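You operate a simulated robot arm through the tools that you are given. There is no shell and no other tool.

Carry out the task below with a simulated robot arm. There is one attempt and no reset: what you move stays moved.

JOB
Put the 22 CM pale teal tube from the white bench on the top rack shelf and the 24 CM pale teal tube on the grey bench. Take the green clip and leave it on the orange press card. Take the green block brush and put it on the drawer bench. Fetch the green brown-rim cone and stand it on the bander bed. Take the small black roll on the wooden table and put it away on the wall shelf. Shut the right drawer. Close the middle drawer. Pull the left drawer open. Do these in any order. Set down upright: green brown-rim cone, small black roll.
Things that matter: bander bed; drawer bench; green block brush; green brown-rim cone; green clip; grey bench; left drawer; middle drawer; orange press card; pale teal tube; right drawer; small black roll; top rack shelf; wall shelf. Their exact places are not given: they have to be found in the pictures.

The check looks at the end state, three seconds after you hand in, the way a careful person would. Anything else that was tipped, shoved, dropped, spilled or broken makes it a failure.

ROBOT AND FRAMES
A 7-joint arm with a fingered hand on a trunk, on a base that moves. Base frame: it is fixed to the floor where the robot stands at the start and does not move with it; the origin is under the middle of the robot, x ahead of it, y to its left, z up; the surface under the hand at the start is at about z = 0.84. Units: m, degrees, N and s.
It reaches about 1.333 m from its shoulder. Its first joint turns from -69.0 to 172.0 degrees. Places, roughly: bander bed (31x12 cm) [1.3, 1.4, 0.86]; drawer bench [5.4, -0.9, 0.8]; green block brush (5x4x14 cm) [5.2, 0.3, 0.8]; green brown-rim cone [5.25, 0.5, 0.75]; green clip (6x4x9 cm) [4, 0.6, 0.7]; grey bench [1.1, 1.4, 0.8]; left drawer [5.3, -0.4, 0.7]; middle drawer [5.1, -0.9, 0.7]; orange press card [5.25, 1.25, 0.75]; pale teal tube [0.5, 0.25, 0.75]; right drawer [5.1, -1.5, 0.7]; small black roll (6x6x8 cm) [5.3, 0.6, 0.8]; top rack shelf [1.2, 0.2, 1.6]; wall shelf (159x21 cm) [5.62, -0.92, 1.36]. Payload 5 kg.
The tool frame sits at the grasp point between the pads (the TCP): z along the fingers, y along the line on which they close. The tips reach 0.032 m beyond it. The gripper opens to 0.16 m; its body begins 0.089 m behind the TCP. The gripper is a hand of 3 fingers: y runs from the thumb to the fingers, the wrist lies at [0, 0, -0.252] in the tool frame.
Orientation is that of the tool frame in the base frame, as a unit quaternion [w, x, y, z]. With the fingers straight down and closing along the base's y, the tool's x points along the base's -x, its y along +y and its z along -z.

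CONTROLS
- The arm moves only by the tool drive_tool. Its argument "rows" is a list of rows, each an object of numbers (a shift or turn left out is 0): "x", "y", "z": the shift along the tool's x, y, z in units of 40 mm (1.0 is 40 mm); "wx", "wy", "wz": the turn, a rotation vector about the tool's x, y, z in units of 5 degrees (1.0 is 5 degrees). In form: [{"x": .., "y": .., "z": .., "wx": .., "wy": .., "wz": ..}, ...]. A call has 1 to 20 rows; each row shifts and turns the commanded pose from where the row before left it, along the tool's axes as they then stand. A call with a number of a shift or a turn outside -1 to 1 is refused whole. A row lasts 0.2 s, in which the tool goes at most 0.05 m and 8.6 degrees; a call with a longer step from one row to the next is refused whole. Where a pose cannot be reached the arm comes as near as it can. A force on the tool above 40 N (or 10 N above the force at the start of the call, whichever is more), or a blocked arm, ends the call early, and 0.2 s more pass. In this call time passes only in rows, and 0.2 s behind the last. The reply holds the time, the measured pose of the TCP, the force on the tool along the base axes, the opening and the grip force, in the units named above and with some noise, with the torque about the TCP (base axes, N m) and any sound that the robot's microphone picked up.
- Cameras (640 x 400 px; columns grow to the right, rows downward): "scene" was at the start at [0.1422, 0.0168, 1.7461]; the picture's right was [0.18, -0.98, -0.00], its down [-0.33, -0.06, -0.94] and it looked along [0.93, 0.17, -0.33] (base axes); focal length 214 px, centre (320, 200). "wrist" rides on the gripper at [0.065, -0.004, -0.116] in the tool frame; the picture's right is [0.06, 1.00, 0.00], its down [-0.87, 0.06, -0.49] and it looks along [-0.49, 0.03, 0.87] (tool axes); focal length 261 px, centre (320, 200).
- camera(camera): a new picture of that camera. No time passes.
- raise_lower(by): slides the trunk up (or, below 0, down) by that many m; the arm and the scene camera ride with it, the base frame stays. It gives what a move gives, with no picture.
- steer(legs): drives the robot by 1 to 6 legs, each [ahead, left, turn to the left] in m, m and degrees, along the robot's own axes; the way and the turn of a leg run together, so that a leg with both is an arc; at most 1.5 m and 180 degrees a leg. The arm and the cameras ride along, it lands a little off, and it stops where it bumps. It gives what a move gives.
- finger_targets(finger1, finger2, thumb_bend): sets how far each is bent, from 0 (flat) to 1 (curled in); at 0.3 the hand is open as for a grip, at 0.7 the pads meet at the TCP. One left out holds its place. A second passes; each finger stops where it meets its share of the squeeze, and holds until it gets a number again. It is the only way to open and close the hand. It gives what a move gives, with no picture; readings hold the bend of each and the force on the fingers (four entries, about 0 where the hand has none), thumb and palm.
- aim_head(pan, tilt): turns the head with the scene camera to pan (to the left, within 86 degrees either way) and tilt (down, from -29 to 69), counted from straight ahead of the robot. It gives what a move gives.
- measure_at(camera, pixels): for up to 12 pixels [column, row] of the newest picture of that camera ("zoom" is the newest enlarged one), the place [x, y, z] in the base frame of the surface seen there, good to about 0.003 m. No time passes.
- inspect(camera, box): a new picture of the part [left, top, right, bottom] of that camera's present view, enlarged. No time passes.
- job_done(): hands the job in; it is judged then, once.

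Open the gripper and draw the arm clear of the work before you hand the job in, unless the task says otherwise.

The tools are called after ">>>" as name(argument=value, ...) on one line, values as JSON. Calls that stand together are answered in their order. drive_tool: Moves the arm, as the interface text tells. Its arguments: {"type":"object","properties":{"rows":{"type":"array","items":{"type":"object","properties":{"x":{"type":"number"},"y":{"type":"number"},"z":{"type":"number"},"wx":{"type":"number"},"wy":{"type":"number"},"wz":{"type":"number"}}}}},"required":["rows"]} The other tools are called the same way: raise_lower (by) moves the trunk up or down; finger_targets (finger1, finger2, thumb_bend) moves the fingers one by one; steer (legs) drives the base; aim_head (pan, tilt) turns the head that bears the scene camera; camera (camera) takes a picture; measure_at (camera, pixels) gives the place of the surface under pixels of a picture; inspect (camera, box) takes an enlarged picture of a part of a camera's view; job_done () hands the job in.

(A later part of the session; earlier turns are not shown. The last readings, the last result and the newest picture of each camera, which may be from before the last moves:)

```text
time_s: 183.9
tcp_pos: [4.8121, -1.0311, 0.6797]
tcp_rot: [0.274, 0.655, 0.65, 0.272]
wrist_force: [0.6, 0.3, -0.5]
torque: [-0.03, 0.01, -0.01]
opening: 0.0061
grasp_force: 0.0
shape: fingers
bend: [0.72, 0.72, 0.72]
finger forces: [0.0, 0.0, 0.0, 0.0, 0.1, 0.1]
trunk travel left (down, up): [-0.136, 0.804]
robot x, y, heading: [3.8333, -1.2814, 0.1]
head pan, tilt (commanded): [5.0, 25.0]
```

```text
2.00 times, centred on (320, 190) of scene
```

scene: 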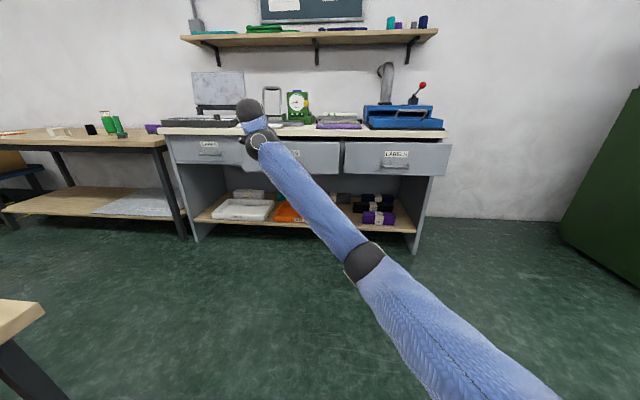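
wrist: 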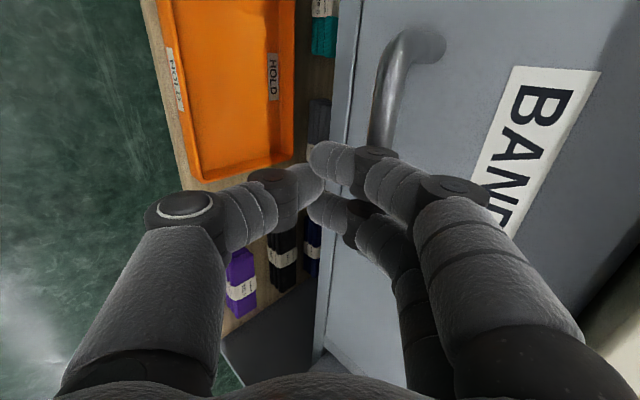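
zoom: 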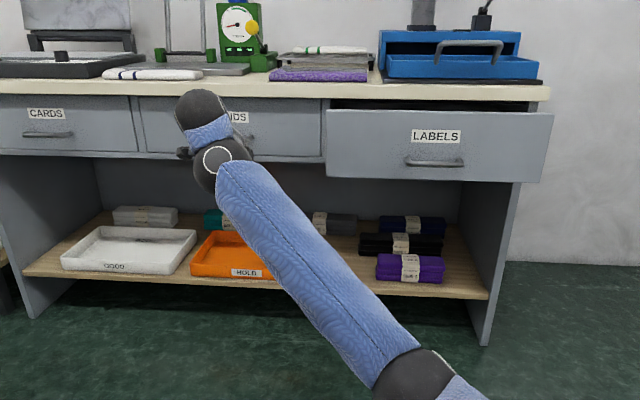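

Middle drawer is flush. I measure the right drawer's handle (zoom (435,163)).

>>> measure_at(camera="zoom", pixels=[[408, 161], [435, 164], [462, 163], [350, 150], [520, 160], [435, 175], [330, 130], [552, 130], [50, 134], [25, 134], [70, 134]])

```text
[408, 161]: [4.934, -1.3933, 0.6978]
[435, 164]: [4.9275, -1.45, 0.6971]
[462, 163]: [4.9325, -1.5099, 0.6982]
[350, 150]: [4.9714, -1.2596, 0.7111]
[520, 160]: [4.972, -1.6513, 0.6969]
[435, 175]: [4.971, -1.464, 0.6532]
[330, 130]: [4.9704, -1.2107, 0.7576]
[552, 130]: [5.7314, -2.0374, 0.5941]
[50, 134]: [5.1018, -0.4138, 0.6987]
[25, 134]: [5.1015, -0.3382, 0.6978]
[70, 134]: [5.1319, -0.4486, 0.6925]
```

I step the base back 6 cm and move the hand to y≈-1.45 in front of the right handle.

>>> steer(legs=[[-0.06, 0.05, 0]])

>>> drive_tool(rows=[{"x": -1}, {"x": -1}, {"x": -1}, {"x": -1}, {"x": -1}, {"x": -1}, {"x": -1}, {"x": -1}, {"x": -1}, {"x": -1}, {"x": -1}, {"x": -0.7}])

>>> camera(camera="wrist")

>>> camera(camera="scene")

```text
time_s: 184.9
tcp_pos: [4.7514, -0.9816, 0.6808]
tcp_rot: [0.274, 0.655, 0.65, 0.271]
wrist_force: [0.3, -0.4, -1.7]
torque: [0.03, 0.01, 0.01]
opening: 0.0062
grasp_force: 0.0
shape: fingers
bend: [0.72, 0.72, 0.72]
finger forces: [0.0, 0.0, 0.0, 0.1, 0.0, 0.0]
trunk travel left (down, up): [-0.136, 0.804]
robot x, y, heading: [3.7734, -1.2349, 0.2]
head pan, tilt (commanded): [5.0, 25.0]
```

```text
time_s: 187.6
tcp_pos: [4.7489, -1.4513, 0.6808]
tcp_rot: [0.275, 0.655, 0.65, 0.271]
wrist_force: [0.8, 0.0, -0.6]
torque: [0.01, 0.0, 0.01]
opening: 0.0057
grasp_force: 0.0
shape: fingers
bend: [0.72, 0.72, 0.72]
finger forces: [0.0, 0.1, 0.1, 0.0, 0.0, 0.0]
trunk travel left (down, up): [-0.136, 0.804]
robot x, y, heading: [3.772, -1.2324, 0.1]
head pan, tilt (commanded): [5.0, 25.0]
```

```text
taken
```

wrist: 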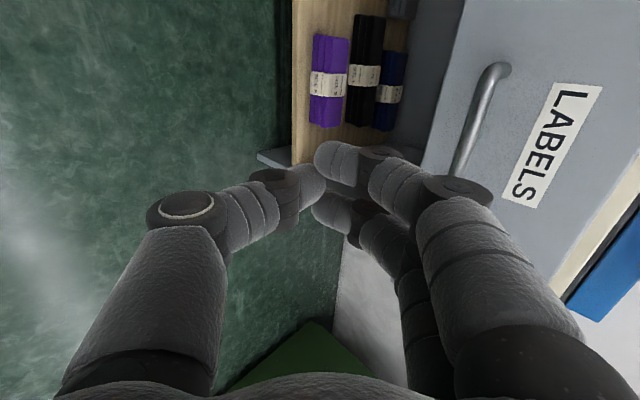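

```text
taken
```

scene: 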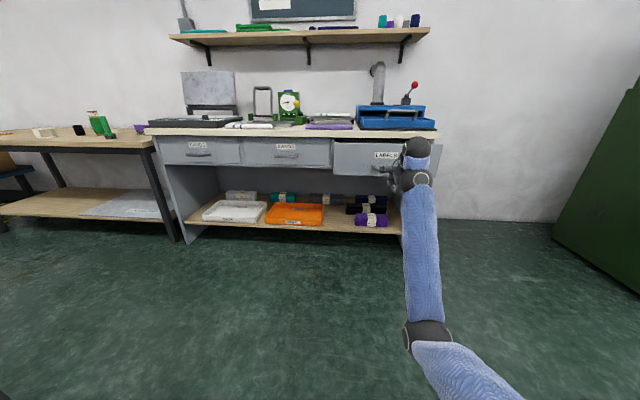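

Hand is aligned with the right handle. I push forward in 20 mm steps.

>>> drive_tool(rows=[{"y": 0.35, "z": 0.35}, {"y": 0.35, "z": 0.35}, {"y": 0.35, "z": 0.35}, {"y": 0.35, "z": 0.35}, {"y": 0.35, "z": 0.35}, {"y": 0.35, "z": 0.35}, {"y": 0.35, "z": 0.35}, {"y": 0.35, "z": 0.35}, {"y": 0.35, "z": 0.35}, {"y": 0.35, "z": 0.35}, {"y": 0.35, "z": 0.35}])

>>> camera(camera="wrist")

```text
time_s: 189.9
tcp_pos: [4.9657, -1.452, 0.6823]
tcp_rot: [0.274, 0.655, 0.65, 0.271]
wrist_force: [0.2, 0.1, -0.7]
torque: [-0.02, 0.01, -0.01]
opening: 0.006
grasp_force: 0.0
shape: fingers
bend: [0.72, 0.72, 0.72]
finger forces: [0.1, 0.1, 0.0, 0.0, 0.0, 0.0]
trunk travel left (down, up): [-0.136, 0.804]
robot x, y, heading: [3.774, -1.2324, 0.0]
head pan, tilt (commanded): [5.0, 25.0]
```

```text
taken
```

wrist: 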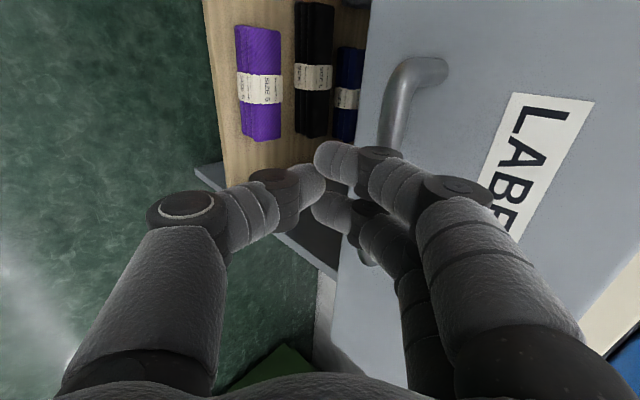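

The bar is against the fingers and the drawer moves. I continue with 10 mm steps until it stops at about TCP x≈5.067.

>>> drive_tool(rows=[{"y": 0.3, "z": 0.3}, {"y": 0.3, "z": 0.3}, {"y": 0.3, "z": 0.3}, {"y": 0.25, "z": 0.25}, {"y": 0.18, "z": 0.18}, {"y": 0.18, "z": 0.18}, {"y": 0.18, "z": 0.18}])

>>> camera(camera="wrist")

>>> measure_at(camera="wrist", pixels=[[460, 100], [480, 150], [420, 40], [560, 100]])

```text
time_s: 191.6
tcp_pos: [5.0603, -1.4528, 0.6829]
tcp_rot: [0.274, 0.655, 0.649, 0.272]
wrist_force: [-0.5, -0.6, 0.5]
torque: [0.0, 0.0, 0.01]
opening: 0.0061
grasp_force: 0.2
shape: fingers
bend: [0.72, 0.72, 0.72]
finger forces: [0.4, 0.8, 0.0, 0.0, 0.1, 0.0]
trunk travel left (down, up): [-0.136, 0.804]
robot x, y, heading: [3.7713, -1.2309, 0.1]
head pan, tilt (commanded): [5.0, 25.0]
```

```text
taken
```

wrist: 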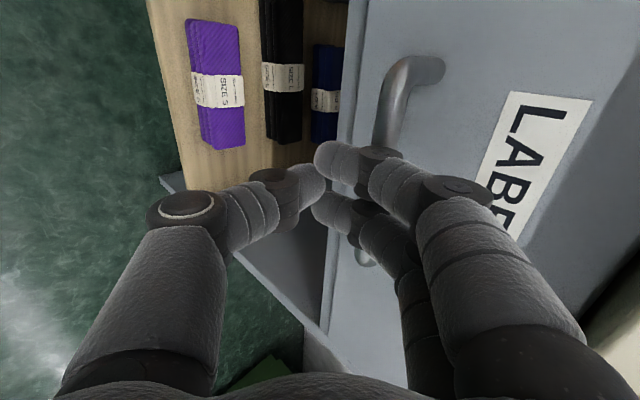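

```text
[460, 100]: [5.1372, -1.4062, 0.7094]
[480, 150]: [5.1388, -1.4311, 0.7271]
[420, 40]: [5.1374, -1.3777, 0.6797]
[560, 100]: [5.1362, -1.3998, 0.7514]
```

A few millimetres remain (face 5.137). I push the rest until the stop.

>>> drive_tool(rows=[{"y": 0.12, "z": 0.12}, {"y": 0.12, "z": 0.12}])

>>> camera(camera="wrist")

>>> measure_at(camera="wrist", pixels=[[460, 100], [480, 150], [420, 40], [560, 100]])

```text
time_s: 192.2
tcp_pos: [5.0722, -1.453, 0.6864]
tcp_rot: [0.276, 0.654, 0.649, 0.272]
wrist_force: [-35.8, 2.8, 8.7]
torque: [0.02, -0.54, 0.06]
opening: 0.0038
grasp_force: 17.6
shape: fingers
bend: [0.73, 0.73, 0.71]
finger forces: [17.4, 18.1, 0.0, 0.1, 0.0, 0.0]
trunk travel left (down, up): [-0.136, 0.804]
robot x, y, heading: [3.7717, -1.2342, -0.3]
head pan, tilt (commanded): [5.0, 25.0]
```

```text
taken
```

wrist: 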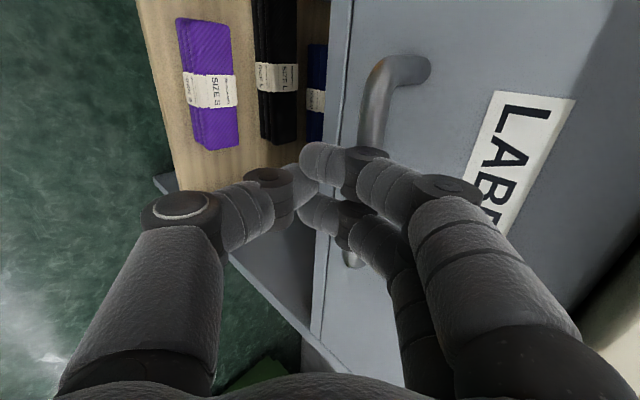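

```text
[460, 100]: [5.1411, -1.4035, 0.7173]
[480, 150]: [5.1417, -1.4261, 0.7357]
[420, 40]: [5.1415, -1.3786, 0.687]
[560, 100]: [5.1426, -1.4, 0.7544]
```

Right drawer is shut (face ≈5.143, −36 N at the stop). I back off straight and then reposition the base to face the left drawer's handle diagonally.

>>> drive_tool(rows=[{"y": -0.3, "z": -0.3}, {"y": -0.6, "z": -0.6}, {"y": -0.6, "z": -0.6}, {"y": -0.6, "z": -0.6}, {"y": -0.6, "z": -0.6}, {"y": -0.6, "z": -0.6}, {"y": -0.6, "z": -0.6}, {"y": -0.6, "z": -0.6}, {"y": -0.6, "z": -0.6}, {"y": -0.4, "z": -0.4}])

>>> inspect(camera="scene", box=[160, 90, 480, 290])

```text
time_s: 194.3
tcp_pos: [4.7623, -1.4499, 0.6803]
tcp_rot: [0.274, 0.655, 0.65, 0.272]
wrist_force: [-0.5, 0.9, 0.5]
torque: [0.0, 0.0, 0.0]
opening: 0.0058
grasp_force: 0.0
shape: fingers
bend: [0.72, 0.72, 0.72]
finger forces: [0.1, 0.0, 0.0, 0.1, 0.0, 0.0]
trunk travel left (down, up): [-0.136, 0.804]
robot x, y, heading: [3.7732, -1.2363, 0.0]
head pan, tilt (commanded): [5.0, 25.0]
```

```text
2.00 times, centred on (320, 190) of scene
```

zoom: 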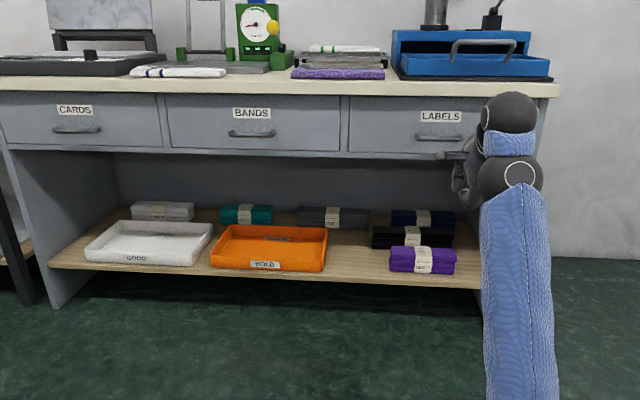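

All three drawers look flush. I translate the base to (3.9,-1.0) and turn 30° left.

>>> steer(legs=[[0.12, 0.236, 0], [0, 0, 30]])

>>> aim_head(pan=0, tilt=25)

>>> camera(camera="scene")

```text
time_s: 197.8
tcp_pos: [4.8537, -0.6714, 0.6812]
tcp_rot: [0.193, 0.459, 0.8, 0.336]
wrist_force: [1.1, -0.3, -1.1]
torque: [0.03, -0.02, 0.0]
opening: 0.0057
grasp_force: 0.0
shape: fingers
bend: [0.72, 0.72, 0.72]
finger forces: [0.1, 0.1, 0.0, 0.0, 0.1, 0.0]
trunk travel left (down, up): [-0.136, 0.804]
robot x, y, heading: [3.8896, -0.9901, 30.9]
head pan, tilt (commanded): [5.0, 25.0]
```

```text
time_s: 198.4
tcp_pos: [4.8543, -0.6725, 0.6812]
tcp_rot: [0.193, 0.46, 0.8, 0.334]
wrist_force: [1.4, 0.5, -0.1]
torque: [-0.02, 0.0, 0.01]
opening: 0.006
grasp_force: 0.1
shape: fingers
bend: [0.72, 0.72, 0.72]
finger forces: [0.1, 0.1, 0.1, 0.0, 0.2, 0.0]
trunk travel left (down, up): [-0.136, 0.804]
robot x, y, heading: [3.8901, -0.995, 30.9]
head pan, tilt (commanded): [0.0, 25.0]
```

```text
taken
```

scene: 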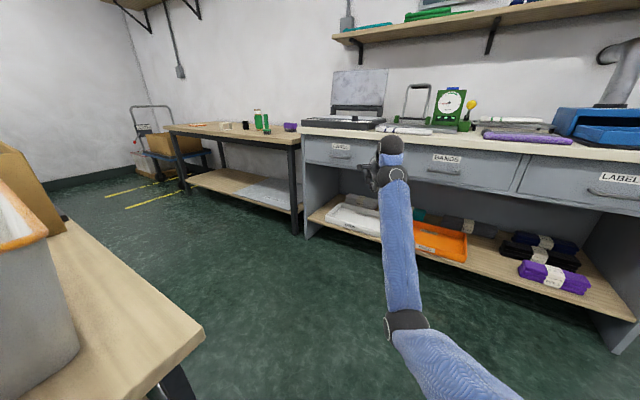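

Good view. I shift left, then turn the hand to horizontal while extending forward (robot heading 31°).

>>> drive_tool(rows=[{"x": 1}, {"x": 1}, {"x": 1}, {"x": 0.9}, {"y": 0.283, "z": 0.283, "wx": -1}, {"y": 0.257, "z": 0.306, "wx": -1}, {"y": 0.229, "z": 0.328, "wx": -1}, {"y": 0.2, "z": 0.346, "wx": -1}, {"y": 0.169, "z": 0.363, "wx": -1}, {"y": 0.137, "z": 0.376, "wx": -1}, {"y": 0.104, "z": 0.386, "wx": -1}, {"y": 0.069, "z": 0.394, "wx": -1}])

>>> camera(camera="scene")

>>> camera(camera="wrist")

```text
time_s: 201.0
tcp_pos: [4.8861, -0.4744, 0.6823]
tcp_rot: [0.338, 0.366, 0.637, 0.588]
wrist_force: [-0.4, 0.3, 0.6]
torque: [-0.05, 0.02, 0.02]
opening: 0.006
grasp_force: 0.0
shape: fingers
bend: [0.72, 0.72, 0.72]
finger forces: [0.0, 0.1, 0.0, 0.1, 0.1, 0.0]
trunk travel left (down, up): [-0.136, 0.804]
robot x, y, heading: [3.8925, -0.9883, 31.0]
head pan, tilt (commanded): [0.0, 25.0]
```

```text
taken
```

scene: 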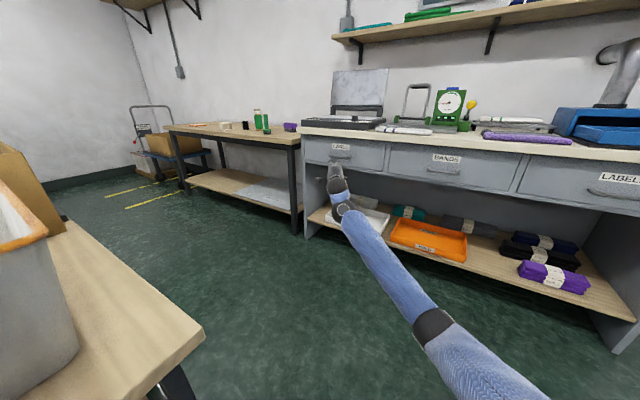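

```text
taken
```

wrist: 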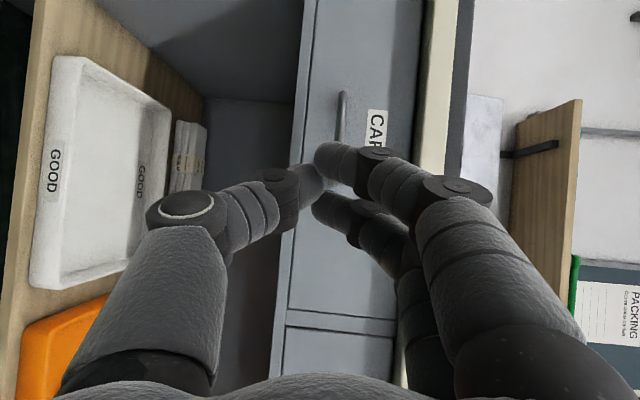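

Hand is horizontal, handle at (342,115) in the wrist view. I open the fingers moderately and go part of the way towards the bar at (5.10, -0.39, 0.697).

>>> finger_targets(finger1=0.5, finger2=0.5, thumb_bend=0.5)

>>> drive_tool(rows=[{"z": 0.85, "x": -0.2, "y": 0.15}, {"z": 0.85, "x": -0.2, "y": 0.15}, {"z": 0.85, "x": -0.2, "y": 0.15}])

>>> camera(camera="wrist")

>>> inspect(camera="scene", box=[270, 110, 430, 210])

```text
time_s: 202.0
tcp_pos: [4.8859, -0.4731, 0.6819]
tcp_rot: [0.338, 0.366, 0.637, 0.588]
wrist_force: [-0.7, 0.3, -0.3]
torque: [0.02, 0.02, 0.04]
opening: 0.0866
grasp_force: 0.0
shape: fingers
bend: [0.5, 0.5, 0.5]
finger forces: [0.1, 0.0, 0.1, 0.0, 0.0, 0.0]
trunk travel left (down, up): [-0.136, 0.804]
robot x, y, heading: [3.8969, -0.9915, 30.7]
head pan, tilt (commanded): [0.0, 25.0]
```

```text
time_s: 202.8
tcp_pos: [4.9883, -0.4413, 0.6876]
tcp_rot: [0.337, 0.366, 0.638, 0.588]
wrist_force: [0.3, -0.6, -0.3]
torque: [0.01, 0.0, -0.02]
opening: 0.0865
grasp_force: 0.0
shape: fingers
bend: [0.5, 0.5, 0.5]
finger forces: [0.0, 0.0, 0.0, 0.1, 0.0, 0.0]
trunk travel left (down, up): [-0.136, 0.804]
robot x, y, heading: [3.8918, -0.9886, 30.8]
head pan, tilt (commanded): [0.0, 25.0]
```

```text
taken
```

wrist: 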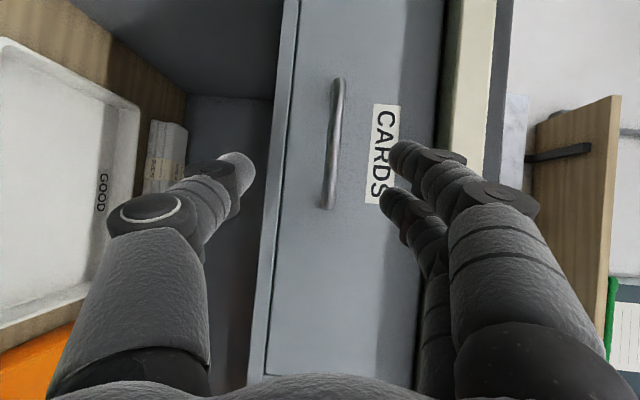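

```text
4.00 times, centred on (350, 160) of scene
```

zoom: 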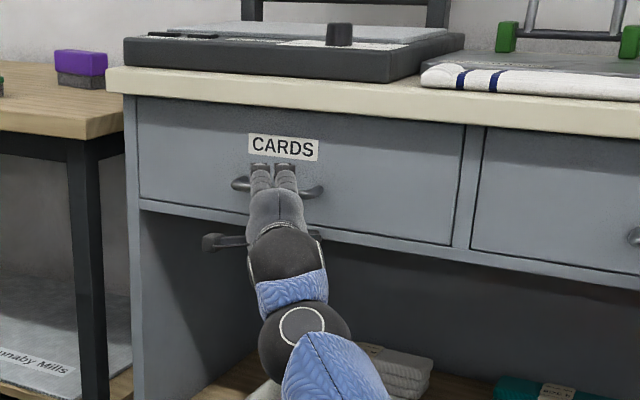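

The bar lies between thumb and fingers. I measure it precisely.

>>> measure_at(camera="wrist", pixels=[[337, 90], [337, 120], [334, 150], [330, 180], [327, 203], [360, 150], [300, 150], [242, 165], [395, 160]])

```text
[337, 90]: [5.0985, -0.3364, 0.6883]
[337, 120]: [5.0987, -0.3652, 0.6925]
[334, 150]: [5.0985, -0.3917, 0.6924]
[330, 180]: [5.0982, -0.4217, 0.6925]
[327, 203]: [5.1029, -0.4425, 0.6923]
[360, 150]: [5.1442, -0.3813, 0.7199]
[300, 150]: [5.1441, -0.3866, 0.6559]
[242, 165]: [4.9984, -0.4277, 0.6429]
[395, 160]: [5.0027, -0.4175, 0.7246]
```

Bar centre is about (5.104, -0.39, 0.692). I advance so that the bar sits just in front of the TCP.

>>> drive_tool(rows=[{"z": 0.67, "x": -0.09, "y": 0.09}, {"z": 0.67, "x": -0.09, "y": 0.09}, {"z": 0.67, "x": -0.09, "y": 0.09}, {"z": 0.6, "x": -0.09, "y": 0.09}])

>>> camera(camera="wrist")

```text
time_s: 203.8
tcp_pos: [5.0848, -0.4023, 0.6979]
tcp_rot: [0.338, 0.366, 0.637, 0.588]
wrist_force: [0.8, 0.4, -0.6]
torque: [0.03, -0.02, 0.0]
opening: 0.0868
grasp_force: 0.0
shape: fingers
bend: [0.5, 0.5, 0.5]
finger forces: [0.0, 0.0, 0.1, 0.0, 0.1, 0.0]
trunk travel left (down, up): [-0.136, 0.804]
robot x, y, heading: [3.8909, -0.9936, 30.8]
head pan, tilt (commanded): [0.0, 25.0]
```

```text
taken
```

wrist: 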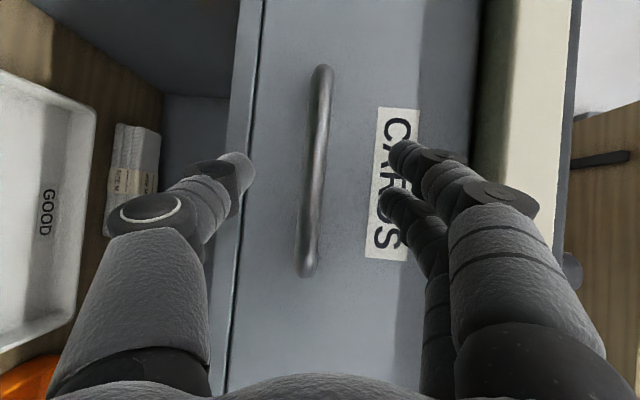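

The bar is at the grasp point. I close the fingers on it.

>>> finger_targets(finger1=0.62, finger2=0.62, thumb_bend=0.62)

>>> finger_targets(finger1=0.78, finger2=0.78, thumb_bend=0.78)

>>> camera(camera="wrist")

```text
time_s: 204.8
tcp_pos: [5.0848, -0.4007, 0.6993]
tcp_rot: [0.337, 0.366, 0.638, 0.588]
wrist_force: [-0.3, 0.5, 0.3]
torque: [-0.03, -0.03, 0.03]
opening: 0.0404
grasp_force: 0.2
shape: fingers
bend: [0.62, 0.62, 0.62]
finger forces: [0.1, 0.0, 0.0, 0.1, 0.0, 0.0]
trunk travel left (down, up): [-0.136, 0.804]
robot x, y, heading: [3.8957, -0.9898, 31.0]
head pan, tilt (commanded): [0.0, 25.0]
```

```text
time_s: 205.8
tcp_pos: [5.0851, -0.3996, 0.6969]
tcp_rot: [0.338, 0.365, 0.638, 0.588]
wrist_force: [-0.6, 7.9, -7.7]
torque: [-0.05, 0.18, 0.19]
opening: 0.0162
grasp_force: 21.1
shape: fingers
bend: [0.75, 0.73, 0.69]
finger forces: [8.3, 9.1, 0.1, 0.0, 24.9, 0.0]
trunk travel left (down, up): [-0.136, 0.804]
robot x, y, heading: [3.8922, -0.9899, 31.0]
head pan, tilt (commanded): [0.0, 25.0]
```

```text
taken
```

wrist: 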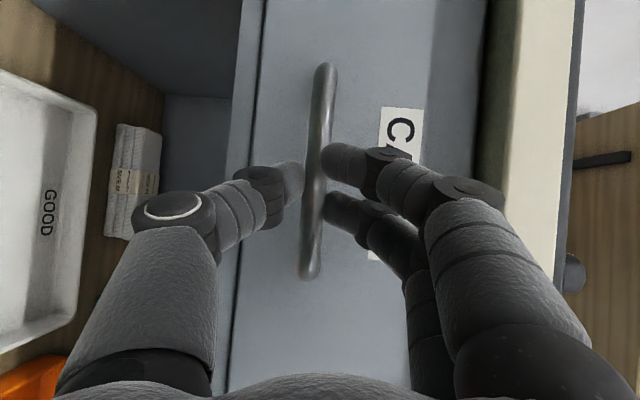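

The bar is gripped (21 N). I pull straight back along base -x in 2 cm steps.

>>> drive_tool(rows=[{"z": -0.43, "x": 0.257, "y": -0.037}, {"z": -0.43, "x": 0.257, "y": -0.037}, {"z": -0.43, "x": 0.257, "y": -0.037}])

>>> camera(camera="wrist")

>>> measure_at(camera="wrist", pixels=[[350, 100], [420, 60], [290, 300], [320, 120]])

```text
time_s: 206.6
tcp_pos: [5.0254, -0.4008, 0.6965]
tcp_rot: [0.338, 0.366, 0.638, 0.587]
wrist_force: [0.3, 8.0, -7.9]
torque: [-0.03, 0.23, 0.19]
opening: 0.0164
grasp_force: 20.9
shape: fingers
bend: [0.75, 0.74, 0.69]
finger forces: [9.2, 8.4, 0.0, 0.0, 24.8, 0.0]
trunk travel left (down, up): [-0.136, 0.804]
robot x, y, heading: [3.895, -0.9933, 30.9]
head pan, tilt (commanded): [0.0, 25.0]
```

```text
taken
```

wrist: 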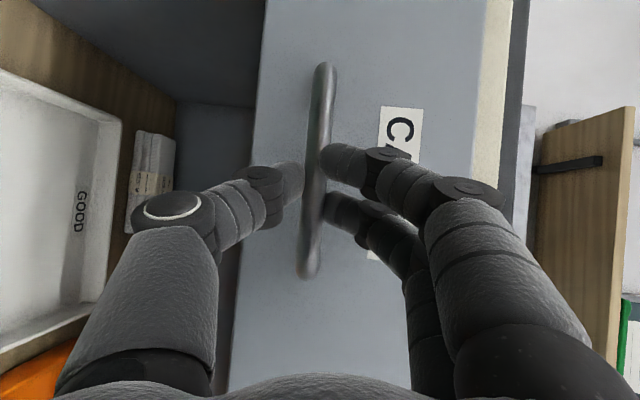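

```text
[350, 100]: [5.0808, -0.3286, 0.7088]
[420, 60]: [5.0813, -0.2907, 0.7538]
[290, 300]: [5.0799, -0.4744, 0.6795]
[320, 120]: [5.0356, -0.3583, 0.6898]
```

The drawer comes (face at 5.081). I pull another 14 cm.

>>> drive_tool(rows=[{"z": -0.43, "x": 0.257, "y": -0.037}, {"z": -0.43, "x": 0.257, "y": -0.037}, {"z": -0.43, "x": 0.257, "y": -0.037}, {"z": -0.43, "x": 0.257, "y": -0.037}, {"z": -0.43, "x": 0.257, "y": -0.037}, {"z": -0.43, "x": 0.257, "y": -0.037}, {"z": -0.43, "x": 0.257, "y": -0.037}])

>>> camera(camera="wrist")

>>> measure_at(camera="wrist", pixels=[[350, 100], [400, 60], [290, 300], [320, 120]])

```text
time_s: 208.2
tcp_pos: [4.8841, -0.3993, 0.6965]
tcp_rot: [0.338, 0.367, 0.637, 0.587]
wrist_force: [-0.5, -2.2, -2.4]
torque: [0.0, 0.12, 0.07]
opening: 0.0165
grasp_force: 23.0
shape: fingers
bend: [0.75, 0.74, 0.69]
finger forces: [12.0, 10.2, 0.0, 0.0, 23.7, 0.0]
trunk travel left (down, up): [-0.136, 0.804]
robot x, y, heading: [3.8954, -0.9927, 30.8]
head pan, tilt (commanded): [0.0, 25.0]
```

```text
taken
```

wrist: 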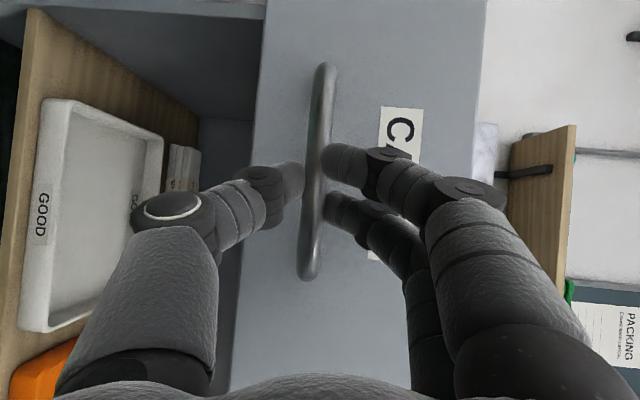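

```text
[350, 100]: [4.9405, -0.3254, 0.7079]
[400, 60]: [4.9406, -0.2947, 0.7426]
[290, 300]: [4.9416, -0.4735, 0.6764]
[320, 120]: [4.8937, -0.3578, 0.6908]
```

The left drawer is out by 0.20 m. I pull a little further, watching for the stop.

>>> drive_tool(rows=[{"z": -0.32, "x": 0.193, "y": -0.028}, {"z": -0.32, "x": 0.193, "y": -0.028}, {"z": -0.32, "x": 0.193, "y": -0.028}])

>>> camera(camera="wrist")

>>> measure_at(camera="wrist", pixels=[[350, 100], [400, 60], [290, 300], [320, 120]])

```text
time_s: 209.0
tcp_pos: [4.8398, -0.3995, 0.6966]
tcp_rot: [0.338, 0.366, 0.637, 0.588]
wrist_force: [0.4, -15.3, -0.9]
torque: [-0.01, -0.01, -0.16]
opening: 0.0165
grasp_force: 24.3
shape: fingers
bend: [0.75, 0.74, 0.69]
finger forces: [13.6, 11.7, 0.0, 0.1, 24.0, 0.1]
trunk travel left (down, up): [-0.136, 0.804]
robot x, y, heading: [3.8935, -0.9936, 30.8]
head pan, tilt (commanded): [0.0, 25.0]
```

```text
taken
```

wrist: 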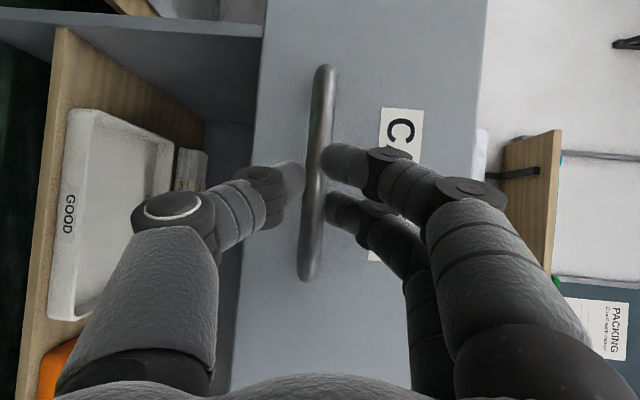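

```text
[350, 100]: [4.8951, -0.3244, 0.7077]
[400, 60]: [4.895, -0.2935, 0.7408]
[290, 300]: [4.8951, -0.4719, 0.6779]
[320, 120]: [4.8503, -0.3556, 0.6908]
```

The drawer is open by about 0.25 m. I release the bar and withdraw along the hand's axis.

>>> finger_targets(finger1=0.6, finger2=0.6, thumb_bend=0.6)

>>> finger_targets(finger1=0.48, finger2=0.48, thumb_bend=0.48)

>>> steer(legs=[[-0.15, 0, 0]])

>>> camera(camera="scene")

```text
time_s: 210.0
tcp_pos: [4.8389, -0.3968, 0.6949]
tcp_rot: [0.338, 0.366, 0.638, 0.588]
wrist_force: [0.6, 0.3, 0.2]
torque: [-0.04, 0.03, -0.01]
opening: 0.0469
grasp_force: 0.0
shape: fingers
bend: [0.6, 0.6, 0.6]
finger forces: [0.0, 0.0, 0.1, 0.0, 0.1, 0.0]
trunk travel left (down, up): [-0.136, 0.804]
robot x, y, heading: [3.894, -0.9924, 30.9]
head pan, tilt (commanded): [0.0, 25.0]
```

```text
time_s: 211.0
tcp_pos: [4.8398, -0.3972, 0.6955]
tcp_rot: [0.337, 0.366, 0.638, 0.588]
wrist_force: [0.1, -0.2, 0.3]
torque: [-0.04, 0.02, -0.04]
opening: 0.0946
grasp_force: 0.1
shape: fingers
bend: [0.48, 0.48, 0.48]
finger forces: [0.1, 0.0, 0.0, 0.1, 0.0, 0.0]
trunk travel left (down, up): [-0.136, 0.804]
robot x, y, heading: [3.8887, -0.9949, 30.8]
head pan, tilt (commanded): [0.0, 25.0]
```

```text
time_s: 212.4
tcp_pos: [4.7104, -0.4763, 0.6951]
tcp_rot: [0.338, 0.366, 0.637, 0.588]
wrist_force: [-0.4, 0.8, -0.5]
torque: [0.0, -0.01, -0.01]
opening: 0.0948
grasp_force: 0.0
shape: fingers
bend: [0.48, 0.48, 0.48]
finger forces: [0.0, 0.1, 0.1, 0.0, 0.0, 0.0]
trunk travel left (down, up): [-0.136, 0.804]
robot x, y, heading: [3.7655, -1.0664, 30.7]
head pan, tilt (commanded): [0.0, 25.0]
```

```text
taken
```

scene: 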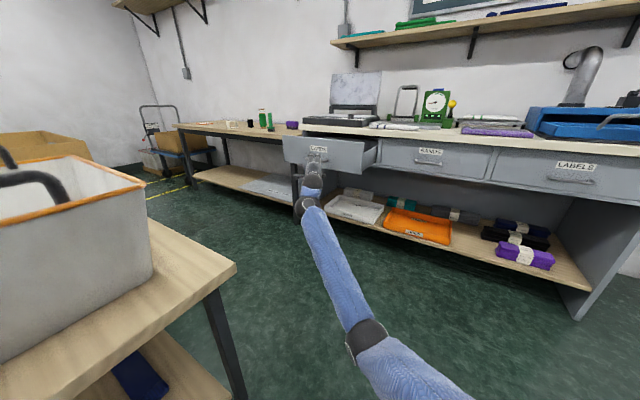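

Drawers are all done. I raise the trunk fully and return the hand to pointing down while retracting.

>>> raise_lower(by=0.4)

>>> raise_lower(by=0.4)

>>> drive_tool(rows=[{"y": -0.035, "z": -0.398, "wx": 1}, {"y": -0.069, "z": -0.394, "wx": 1}, {"y": -0.104, "z": -0.386, "wx": 1}, {"y": -0.137, "z": -0.376, "wx": 1}, {"y": -0.169, "z": -0.363, "wx": 1}, {"y": -0.2, "z": -0.346, "wx": 1}, {"y": -0.229, "z": -0.328, "wx": 1}, {"y": -0.257, "z": -0.306, "wx": 1}, {"y": -0.283, "z": -0.283, "wx": 1}, {"y": -0.306, "z": -0.257, "wx": 1}, {"y": -0.328, "z": -0.229, "wx": 1}, {"y": -0.346, "z": -0.2, "wx": 1}, {"y": -0.363, "z": -0.169, "wx": 1}, {"y": -0.376, "z": -0.137, "wx": 1}, {"y": -0.386, "z": -0.104, "wx": 1}, {"y": -0.394, "z": -0.069, "wx": 1}, {"y": -0.398, "z": -0.035, "wx": 1}])

>>> camera(camera="scene")

```text
time_s: 216.2
tcp_pos: [4.7111, -0.4761, 1.0951]
tcp_rot: [0.338, 0.366, 0.637, 0.588]
wrist_force: [-0.3, -0.1, 0.5]
torque: [0.03, 0.05, -0.02]
opening: 0.0946
grasp_force: 0.1
shape: fingers
bend: [0.48, 0.48, 0.48]
finger forces: [0.0, 0.0, 0.0, 0.0, 0.0, 0.0]
trunk travel left (down, up): [-0.536, 0.404]
robot x, y, heading: [3.765, -1.069, 30.6]
head pan, tilt (commanded): [0.0, 25.0]
```

```text
time_s: 220.1
tcp_pos: [4.7109, -0.4762, 1.4951]
tcp_rot: [0.339, 0.366, 0.637, 0.587]
wrist_force: [0.0, 0.4, 0.6]
torque: [-0.02, 0.0, 0.01]
opening: 0.0949
grasp_force: 0.0
shape: fingers
bend: [0.48, 0.48, 0.48]
finger forces: [0.0, 0.0, 0.0, 0.0, 0.1, 0.0]
trunk travel left (down, up): [-0.936, 0.004]
robot x, y, heading: [3.7618, -1.071, 30.8]
head pan, tilt (commanded): [0.0, 25.0]
```

```text
time_s: 223.7
tcp_pos: [4.578, -0.5547, 1.4883]
tcp_rot: [0.157, 0.472, 0.824, 0.271]
wrist_force: [0.7, -0.2, -0.7]
torque: [-0.02, 0.0, 0.01]
opening: 0.0955
grasp_force: 0.0
shape: fingers
bend: [0.48, 0.48, 0.48]
finger forces: [0.0, 0.0, 0.0, 0.0, 0.1, 0.0]
out of reach, approached as far as the arm can: row 10, 11, 12, 13, 14, 15, 16, 17
trunk travel left (down, up): [-0.936, 0.004]
robot x, y, heading: [3.7655, -1.0684, 30.9]
head pan, tilt (commanded): [0.0, 25.0]
```

```text
taken
```

scene: 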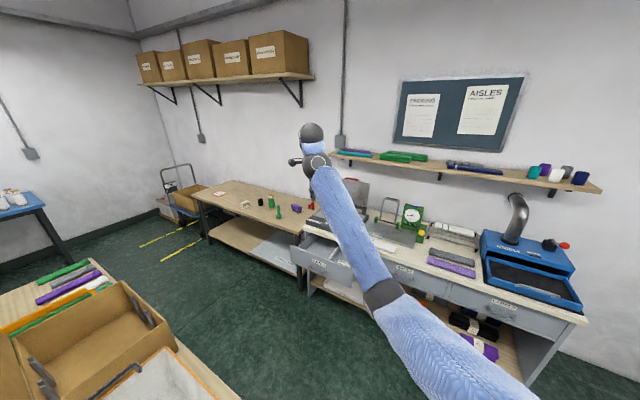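

The arm met its inner limit; I raise it first, then finish turning the hand down while retracting.

>>> drive_tool(rows=[{"y": 0.588, "z": -0.809}, {"y": 0.588, "z": -0.809}, {"y": 0.588, "z": -0.809}, {"y": 0.588, "z": -0.809}, {"y": 0.588, "z": -0.809}, {"y": 0.588, "z": -0.809}, {"y": 0.588, "z": -0.809}, {"y": -0.485, "z": -0.353, "wx": 1}, {"y": -0.514, "z": -0.308, "wx": 1}, {"y": -0.539, "z": -0.263, "wx": 1}, {"y": -0.561, "z": -0.215, "wx": 1}, {"y": -0.577, "z": -0.165, "wx": 1}, {"y": -0.589, "z": -0.11, "wx": 1}, {"y": -0.597, "z": -0.063, "wx": 1}, {"y": -0.6, "wx": 0.3}])

>>> camera(camera="scene")

```text
time_s: 226.8
tcp_pos: [4.6131, -0.5501, 1.5609]
tcp_rot: [0.156, 0.472, 0.824, 0.272]
wrist_force: [-0.4, 0.3, -1.0]
torque: [0.02, -0.02, 0.01]
opening: 0.0952
grasp_force: 0.1
shape: fingers
bend: [0.48, 0.48, 0.48]
finger forces: [0.0, 0.1, 0.1, 0.0, 0.0, 0.0]
out of reach, approached as far as the arm can: row 1, 2, 3, 4, 5, 6, 7, 8, 9, 10, 11, 12, 13, 14, 15
trunk travel left (down, up): [-0.936, 0.004]
robot x, y, heading: [3.762, -1.0684, 30.9]
head pan, tilt (commanded): [0.0, 25.0]
```

```text
taken
```

scene: 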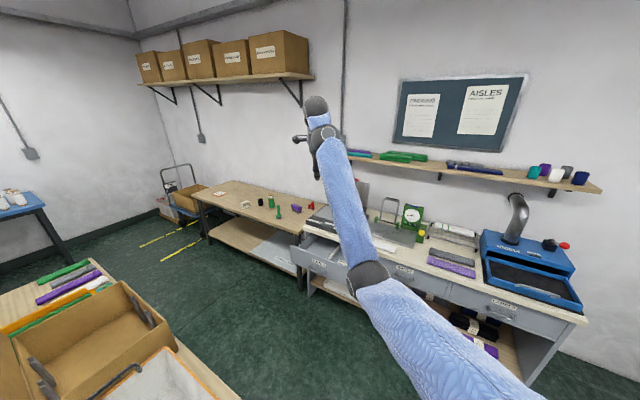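

The arm seems near a wrist limit in this posture. I try extending forward and up, as in the earlier good transition.

>>> drive_tool(rows=[{"y": 0.8, "z": 0.0}, {"y": 0.8, "z": 0.0}, {"y": 0.8, "z": 0.0}, {"y": 0.8, "z": 0.0}])

>>> aim_head(pan=-15, tilt=35)

>>> camera(camera="scene")

```text
time_s: 227.8
tcp_pos: [4.7047, -0.4952, 1.635]
tcp_rot: [0.151, 0.474, 0.827, 0.26]
wrist_force: [-0.2, 0.6, 0.1]
torque: [-0.05, 0.02, -0.03]
opening: 0.0954
grasp_force: 0.0
shape: fingers
bend: [0.48, 0.48, 0.48]
finger forces: [0.0, 0.0, 0.0, 0.1, 0.0, 0.1]
trunk travel left (down, up): [-0.936, 0.004]
robot x, y, heading: [3.7633, -1.0728, 30.6]
head pan, tilt (commanded): [0.0, 25.0]
```

```text
time_s: 228.6
tcp_pos: [4.704, -0.4946, 1.6372]
tcp_rot: [0.15, 0.474, 0.827, 0.262]
wrist_force: [0.8, 0.3, 0.6]
torque: [0.01, -0.05, 0.01]
opening: 0.0953
grasp_force: 0.1
shape: fingers
bend: [0.48, 0.48, 0.48]
finger forces: [0.0, 0.1, 0.0, 0.0, 0.0, 0.0]
trunk travel left (down, up): [-0.936, 0.004]
robot x, y, heading: [3.7627, -1.0698, 31.0]
head pan, tilt (commanded): [-15.0, 35.0]
```

```text
taken
```

scene: 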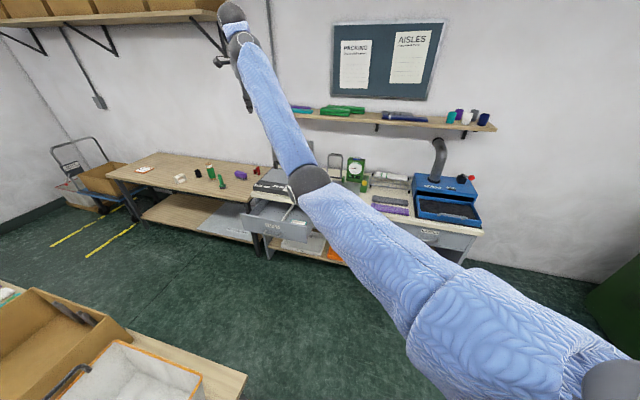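

That worked. Now I turn the hand further towards straight down in place.

>>> drive_tool(rows=[{"wx": 1}, {"wx": 1}, {"wx": 1}, {"wx": 1}])

>>> camera(camera="scene")

```text
time_s: 229.6
tcp_pos: [4.7032, -0.4968, 1.6355]
tcp_rot: [0.066, 0.493, 0.86, 0.113]
wrist_force: [-0.2, 0.2, -0.8]
torque: [0.0, -0.01, -0.02]
opening: 0.0955
grasp_force: 0.0
shape: fingers
bend: [0.48, 0.48, 0.48]
finger forces: [0.0, 0.0, 0.1, 0.0, 0.0, 0.0]
trunk travel left (down, up): [-0.936, 0.004]
robot x, y, heading: [3.7628, -1.0668, 30.9]
head pan, tilt (commanded): [-15.0, 35.0]
```

```text
taken
```

scene: 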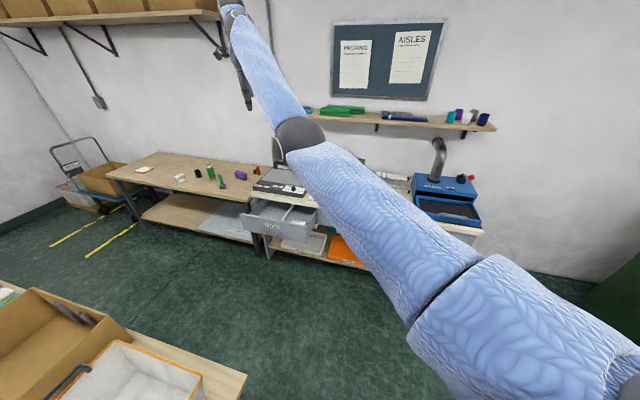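

Continue to vertical, then retract gradually.

>>> drive_tool(rows=[{"wx": 1}, {"wx": 1}, {"wx": 1}, {"y": -0.5, "z": -0.6}, {"y": -0.5, "z": -0.6}, {"y": -0.5, "z": -0.6}, {"y": -0.5, "z": -0.6}, {"y": -0.5, "z": -0.6}])

>>> camera(camera="scene")

```text
time_s: 231.4
tcp_pos: [4.6252, -0.528, 1.7586]
tcp_rot: [0.023, 0.497, 0.867, 0.04]
wrist_force: [-0.3, -0.4, 0.4]
torque: [0.04, -0.07, 0.0]
opening: 0.0952
grasp_force: 0.1
shape: fingers
bend: [0.48, 0.48, 0.48]
finger forces: [0.0, 0.1, 0.0, 0.1, 0.0, 0.0]
out of reach, approached as far as the arm can: row 2, 3, 6, 7, 8
trunk travel left (down, up): [-0.936, 0.004]
robot x, y, heading: [3.764, -1.072, 30.7]
head pan, tilt (commanded): [-15.0, 35.0]
```

```text
taken
```

scene: 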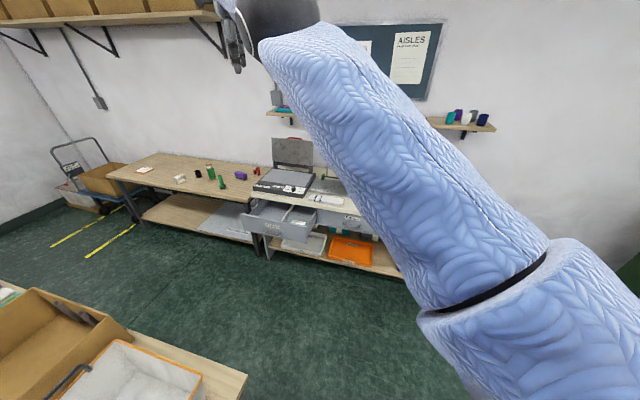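

The elbow is up again. I retract horizontally.

>>> drive_tool(rows=[{"y": -1, "wx": 0.5}, {"y": -1, "wx": 0.4}, {"y": -1}, {"y": -1}, {"y": -1}, {"y": -1}])

>>> camera(camera="scene")

```text
time_s: 232.8
tcp_pos: [4.6183, -0.5193, 1.7673]
tcp_rot: [0.009, 0.498, 0.867, 0.017]
wrist_force: [-0.2, -0.7, 0.3]
torque: [0.02, 0.02, -0.02]
opening: 0.0953
grasp_force: 0.1
shape: fingers
bend: [0.48, 0.48, 0.48]
finger forces: [0.1, 0.1, 0.1, 0.0, 0.1, 0.0]
out of reach, approached as far as the arm can: row 1, 2, 3, 4, 5, 6
trunk travel left (down, up): [-0.936, 0.004]
robot x, y, heading: [3.7645, -1.0708, 30.7]
head pan, tilt (commanded): [-15.0, 35.0]
```

```text
taken
```

scene: 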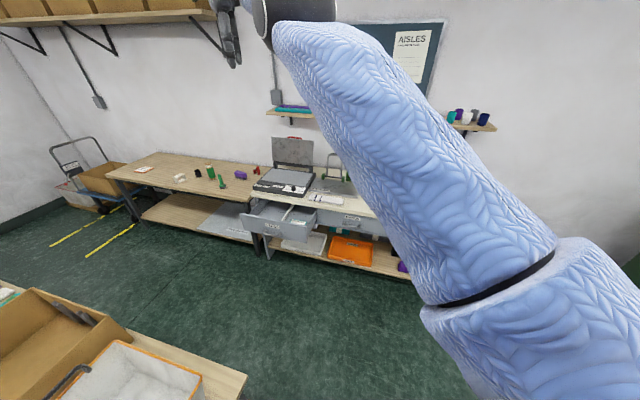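

I look up at the arm to see how it is folded.

>>> aim_head(pan=-10, tilt=-10)

>>> camera(camera="scene")

```text
time_s: 233.9
tcp_pos: [4.618, -0.5208, 1.7677]
tcp_rot: [0.01, 0.498, 0.867, 0.016]
wrist_force: [0.0, 0.4, 0.5]
torque: [-0.04, -0.03, 0.0]
opening: 0.0951
grasp_force: 0.1
shape: fingers
bend: [0.48, 0.48, 0.48]
finger forces: [0.0, 0.1, 0.0, 0.0, 0.1, 0.0]
trunk travel left (down, up): [-0.936, 0.004]
robot x, y, heading: [3.762, -1.0681, 30.8]
head pan, tilt (commanded): [-10.0, -10.0]
```

```text
taken
```

scene: 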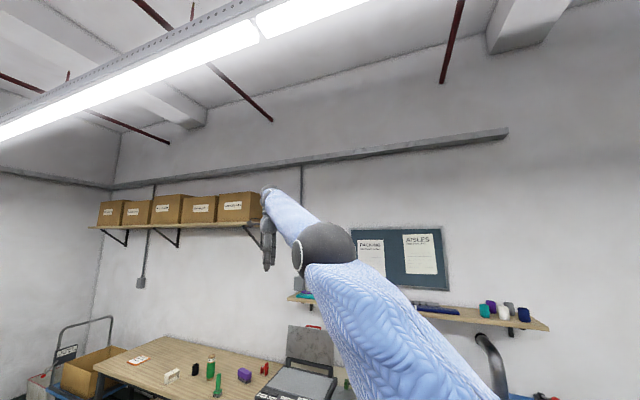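

The arm is nearly stretched with the elbow low; this posture suits a forward-pointing hand. For the upright items I will use a forward/down-tilted hand closing horizontally, so I tilt to 45° and then roll the hand 90° about its axis.

>>> drive_tool(rows=[{"wx": -1}, {"wx": -1}, {"wx": -1}, {"wx": -1}, {"wx": -1}, {"wx": -1}, {"wx": -1}, {"wx": -1}, {"wx": -1}])

>>> drive_tool(rows=[{"wz": 1}, {"wz": 1}, {"wz": 1}, {"wz": 1}, {"wz": 1}, {"wz": 1}, {"wz": 1}, {"wz": 1}, {"wz": 1}, {"wz": 1}, {"wz": 1}, {"wz": 1}, {"wz": 1}, {"wz": 1}, {"wz": 1}, {"wz": 1}, {"wz": 1}, {"wz": 1}])

>>> camera(camera="wrist")

>>> camera(camera="scene")

```text
time_s: 235.9
tcp_pos: [4.6433, -0.4799, 1.8037]
tcp_rot: [0.195, 0.457, 0.8, 0.337]
wrist_force: [-0.9, -0.2, 0.4]
torque: [-0.06, -0.02, -0.06]
opening: 0.0951
grasp_force: 0.1
shape: fingers
bend: [0.48, 0.48, 0.48]
finger forces: [0.0, 0.0, 0.0, 0.0, 0.1, 0.0]
out of reach, approached as far as the arm can: row 2, 4, 5, 6, 7, 8
trunk travel left (down, up): [-0.936, 0.004]
robot x, y, heading: [3.7593, -1.0688, 30.7]
head pan, tilt (commanded): [-10.0, -10.0]
```

```text
time_s: 239.7
tcp_pos: [4.6503, -0.485, 1.8034]
tcp_rot: [-0.102, 0.89, 0.241, 0.374]
wrist_force: [-0.5, -0.9, 0.2]
torque: [0.02, 0.01, 0.0]
opening: 0.0953
grasp_force: 0.0
shape: fingers
bend: [0.48, 0.48, 0.48]
finger forces: [0.1, 0.0, 0.0, 0.1, 0.0, 0.0]
trunk travel left (down, up): [-0.936, 0.004]
robot x, y, heading: [3.7603, -1.0685, 30.8]
head pan, tilt (commanded): [-10.0, -10.0]
```

```text
taken
```

wrist: 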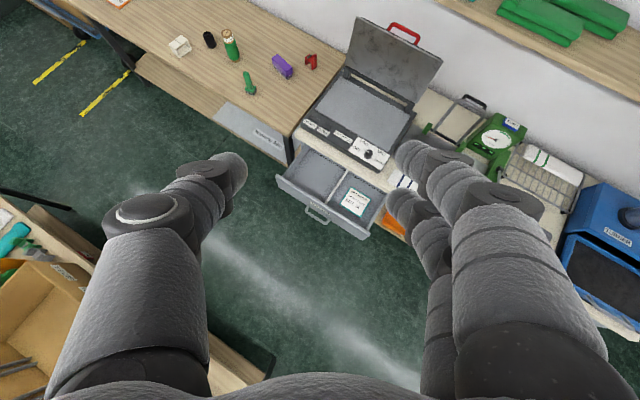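

```text
taken
```

scene: 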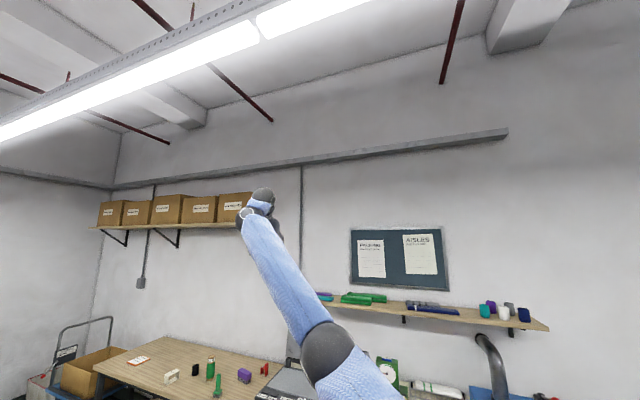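

The roll of the hand worked; the wrist camera now looks forward-down over the hand and shows all items. I measure them and the upper wall shelf.

>>> measure_at(camera="wrist", pixels=[[180, 47], [209, 33], [228, 38], [252, 92], [283, 60], [311, 60], [118, 3], [246, 78], [232, 57], [209, 48], [330, 170], [200, 80]])

>>> measure_at(camera="scene", pixels=[[200, 224], [250, 232], [120, 228], [235, 205], [420, 310], [320, 296], [545, 325]])

>>> inspect(camera="wrist", box=[100, 0, 340, 150])

```text
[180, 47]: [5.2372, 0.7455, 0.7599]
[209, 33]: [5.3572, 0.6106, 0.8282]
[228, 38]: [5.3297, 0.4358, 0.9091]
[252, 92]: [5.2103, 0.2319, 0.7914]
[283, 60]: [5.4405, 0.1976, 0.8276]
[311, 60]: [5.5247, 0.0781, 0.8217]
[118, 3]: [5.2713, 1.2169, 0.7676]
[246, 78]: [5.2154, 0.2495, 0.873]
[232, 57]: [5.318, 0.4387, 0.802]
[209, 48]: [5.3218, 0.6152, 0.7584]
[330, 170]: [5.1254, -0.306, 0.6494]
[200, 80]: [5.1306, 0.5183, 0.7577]
```

```text
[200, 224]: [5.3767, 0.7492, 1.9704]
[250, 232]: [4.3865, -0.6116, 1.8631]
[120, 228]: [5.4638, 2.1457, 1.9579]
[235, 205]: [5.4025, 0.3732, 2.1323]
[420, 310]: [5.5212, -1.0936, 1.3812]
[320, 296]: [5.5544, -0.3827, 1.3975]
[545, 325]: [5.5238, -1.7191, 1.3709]
```

```text
2.67 times, centred on (220, 75) of wrist
```

zoom: 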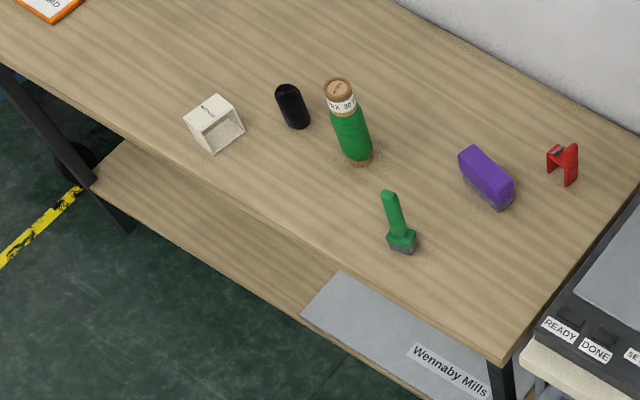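

Positions found: roll (5.34,0.61), cone (5.32,0.44), brush (5.215,0.24), card (5.27,1.22). I turn left to heading 60° and move into the aisle in front of the wooden table.

>>> steer(legs=[[0, 0, 29], [0.477, -0.487, 0]])

>>> aim_head(pan=20, tilt=35)

>>> camera(camera="scene")

```text
time_s: 244.9
tcp_pos: [4.9282, 0.0323, 1.8032]
tcp_rot: [-0.19, 0.803, 0.453, 0.338]
wrist_force: [0.6, -0.6, -0.5]
torque: [-0.01, -0.03, 0.02]
opening: 0.0955
grasp_force: 0.1
shape: fingers
bend: [0.48, 0.48, 0.48]
finger forces: [0.0, 0.1, 0.1, 0.0, 0.0, 0.0]
trunk travel left (down, up): [-0.936, 0.004]
robot x, y, heading: [4.426, -0.9024, 59.3]
head pan, tilt (commanded): [-10.0, -10.0]
```

```text
time_s: 246.1
tcp_pos: [4.9275, 0.0332, 1.8039]
tcp_rot: [-0.19, 0.803, 0.454, 0.337]
wrist_force: [0.0, -0.1, 0.0]
torque: [0.01, 0.02, 0.01]
opening: 0.0954
grasp_force: 0.1
shape: fingers
bend: [0.48, 0.48, 0.48]
finger forces: [0.1, 0.1, 0.1, 0.0, 0.0, 0.1]
trunk travel left (down, up): [-0.936, 0.004]
robot x, y, heading: [4.426, -0.9046, 59.1]
head pan, tilt (commanded): [20.0, 35.0]
```

```text
taken
```

scene: 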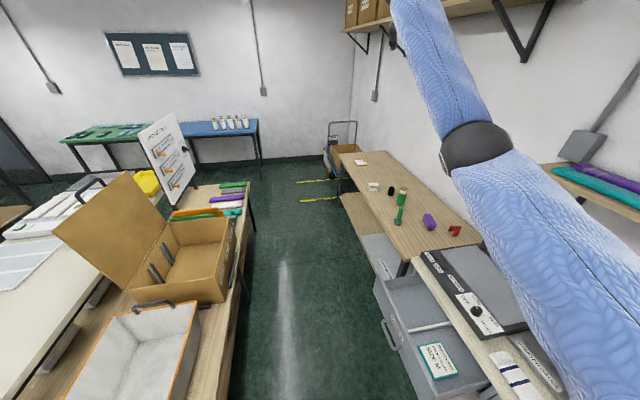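

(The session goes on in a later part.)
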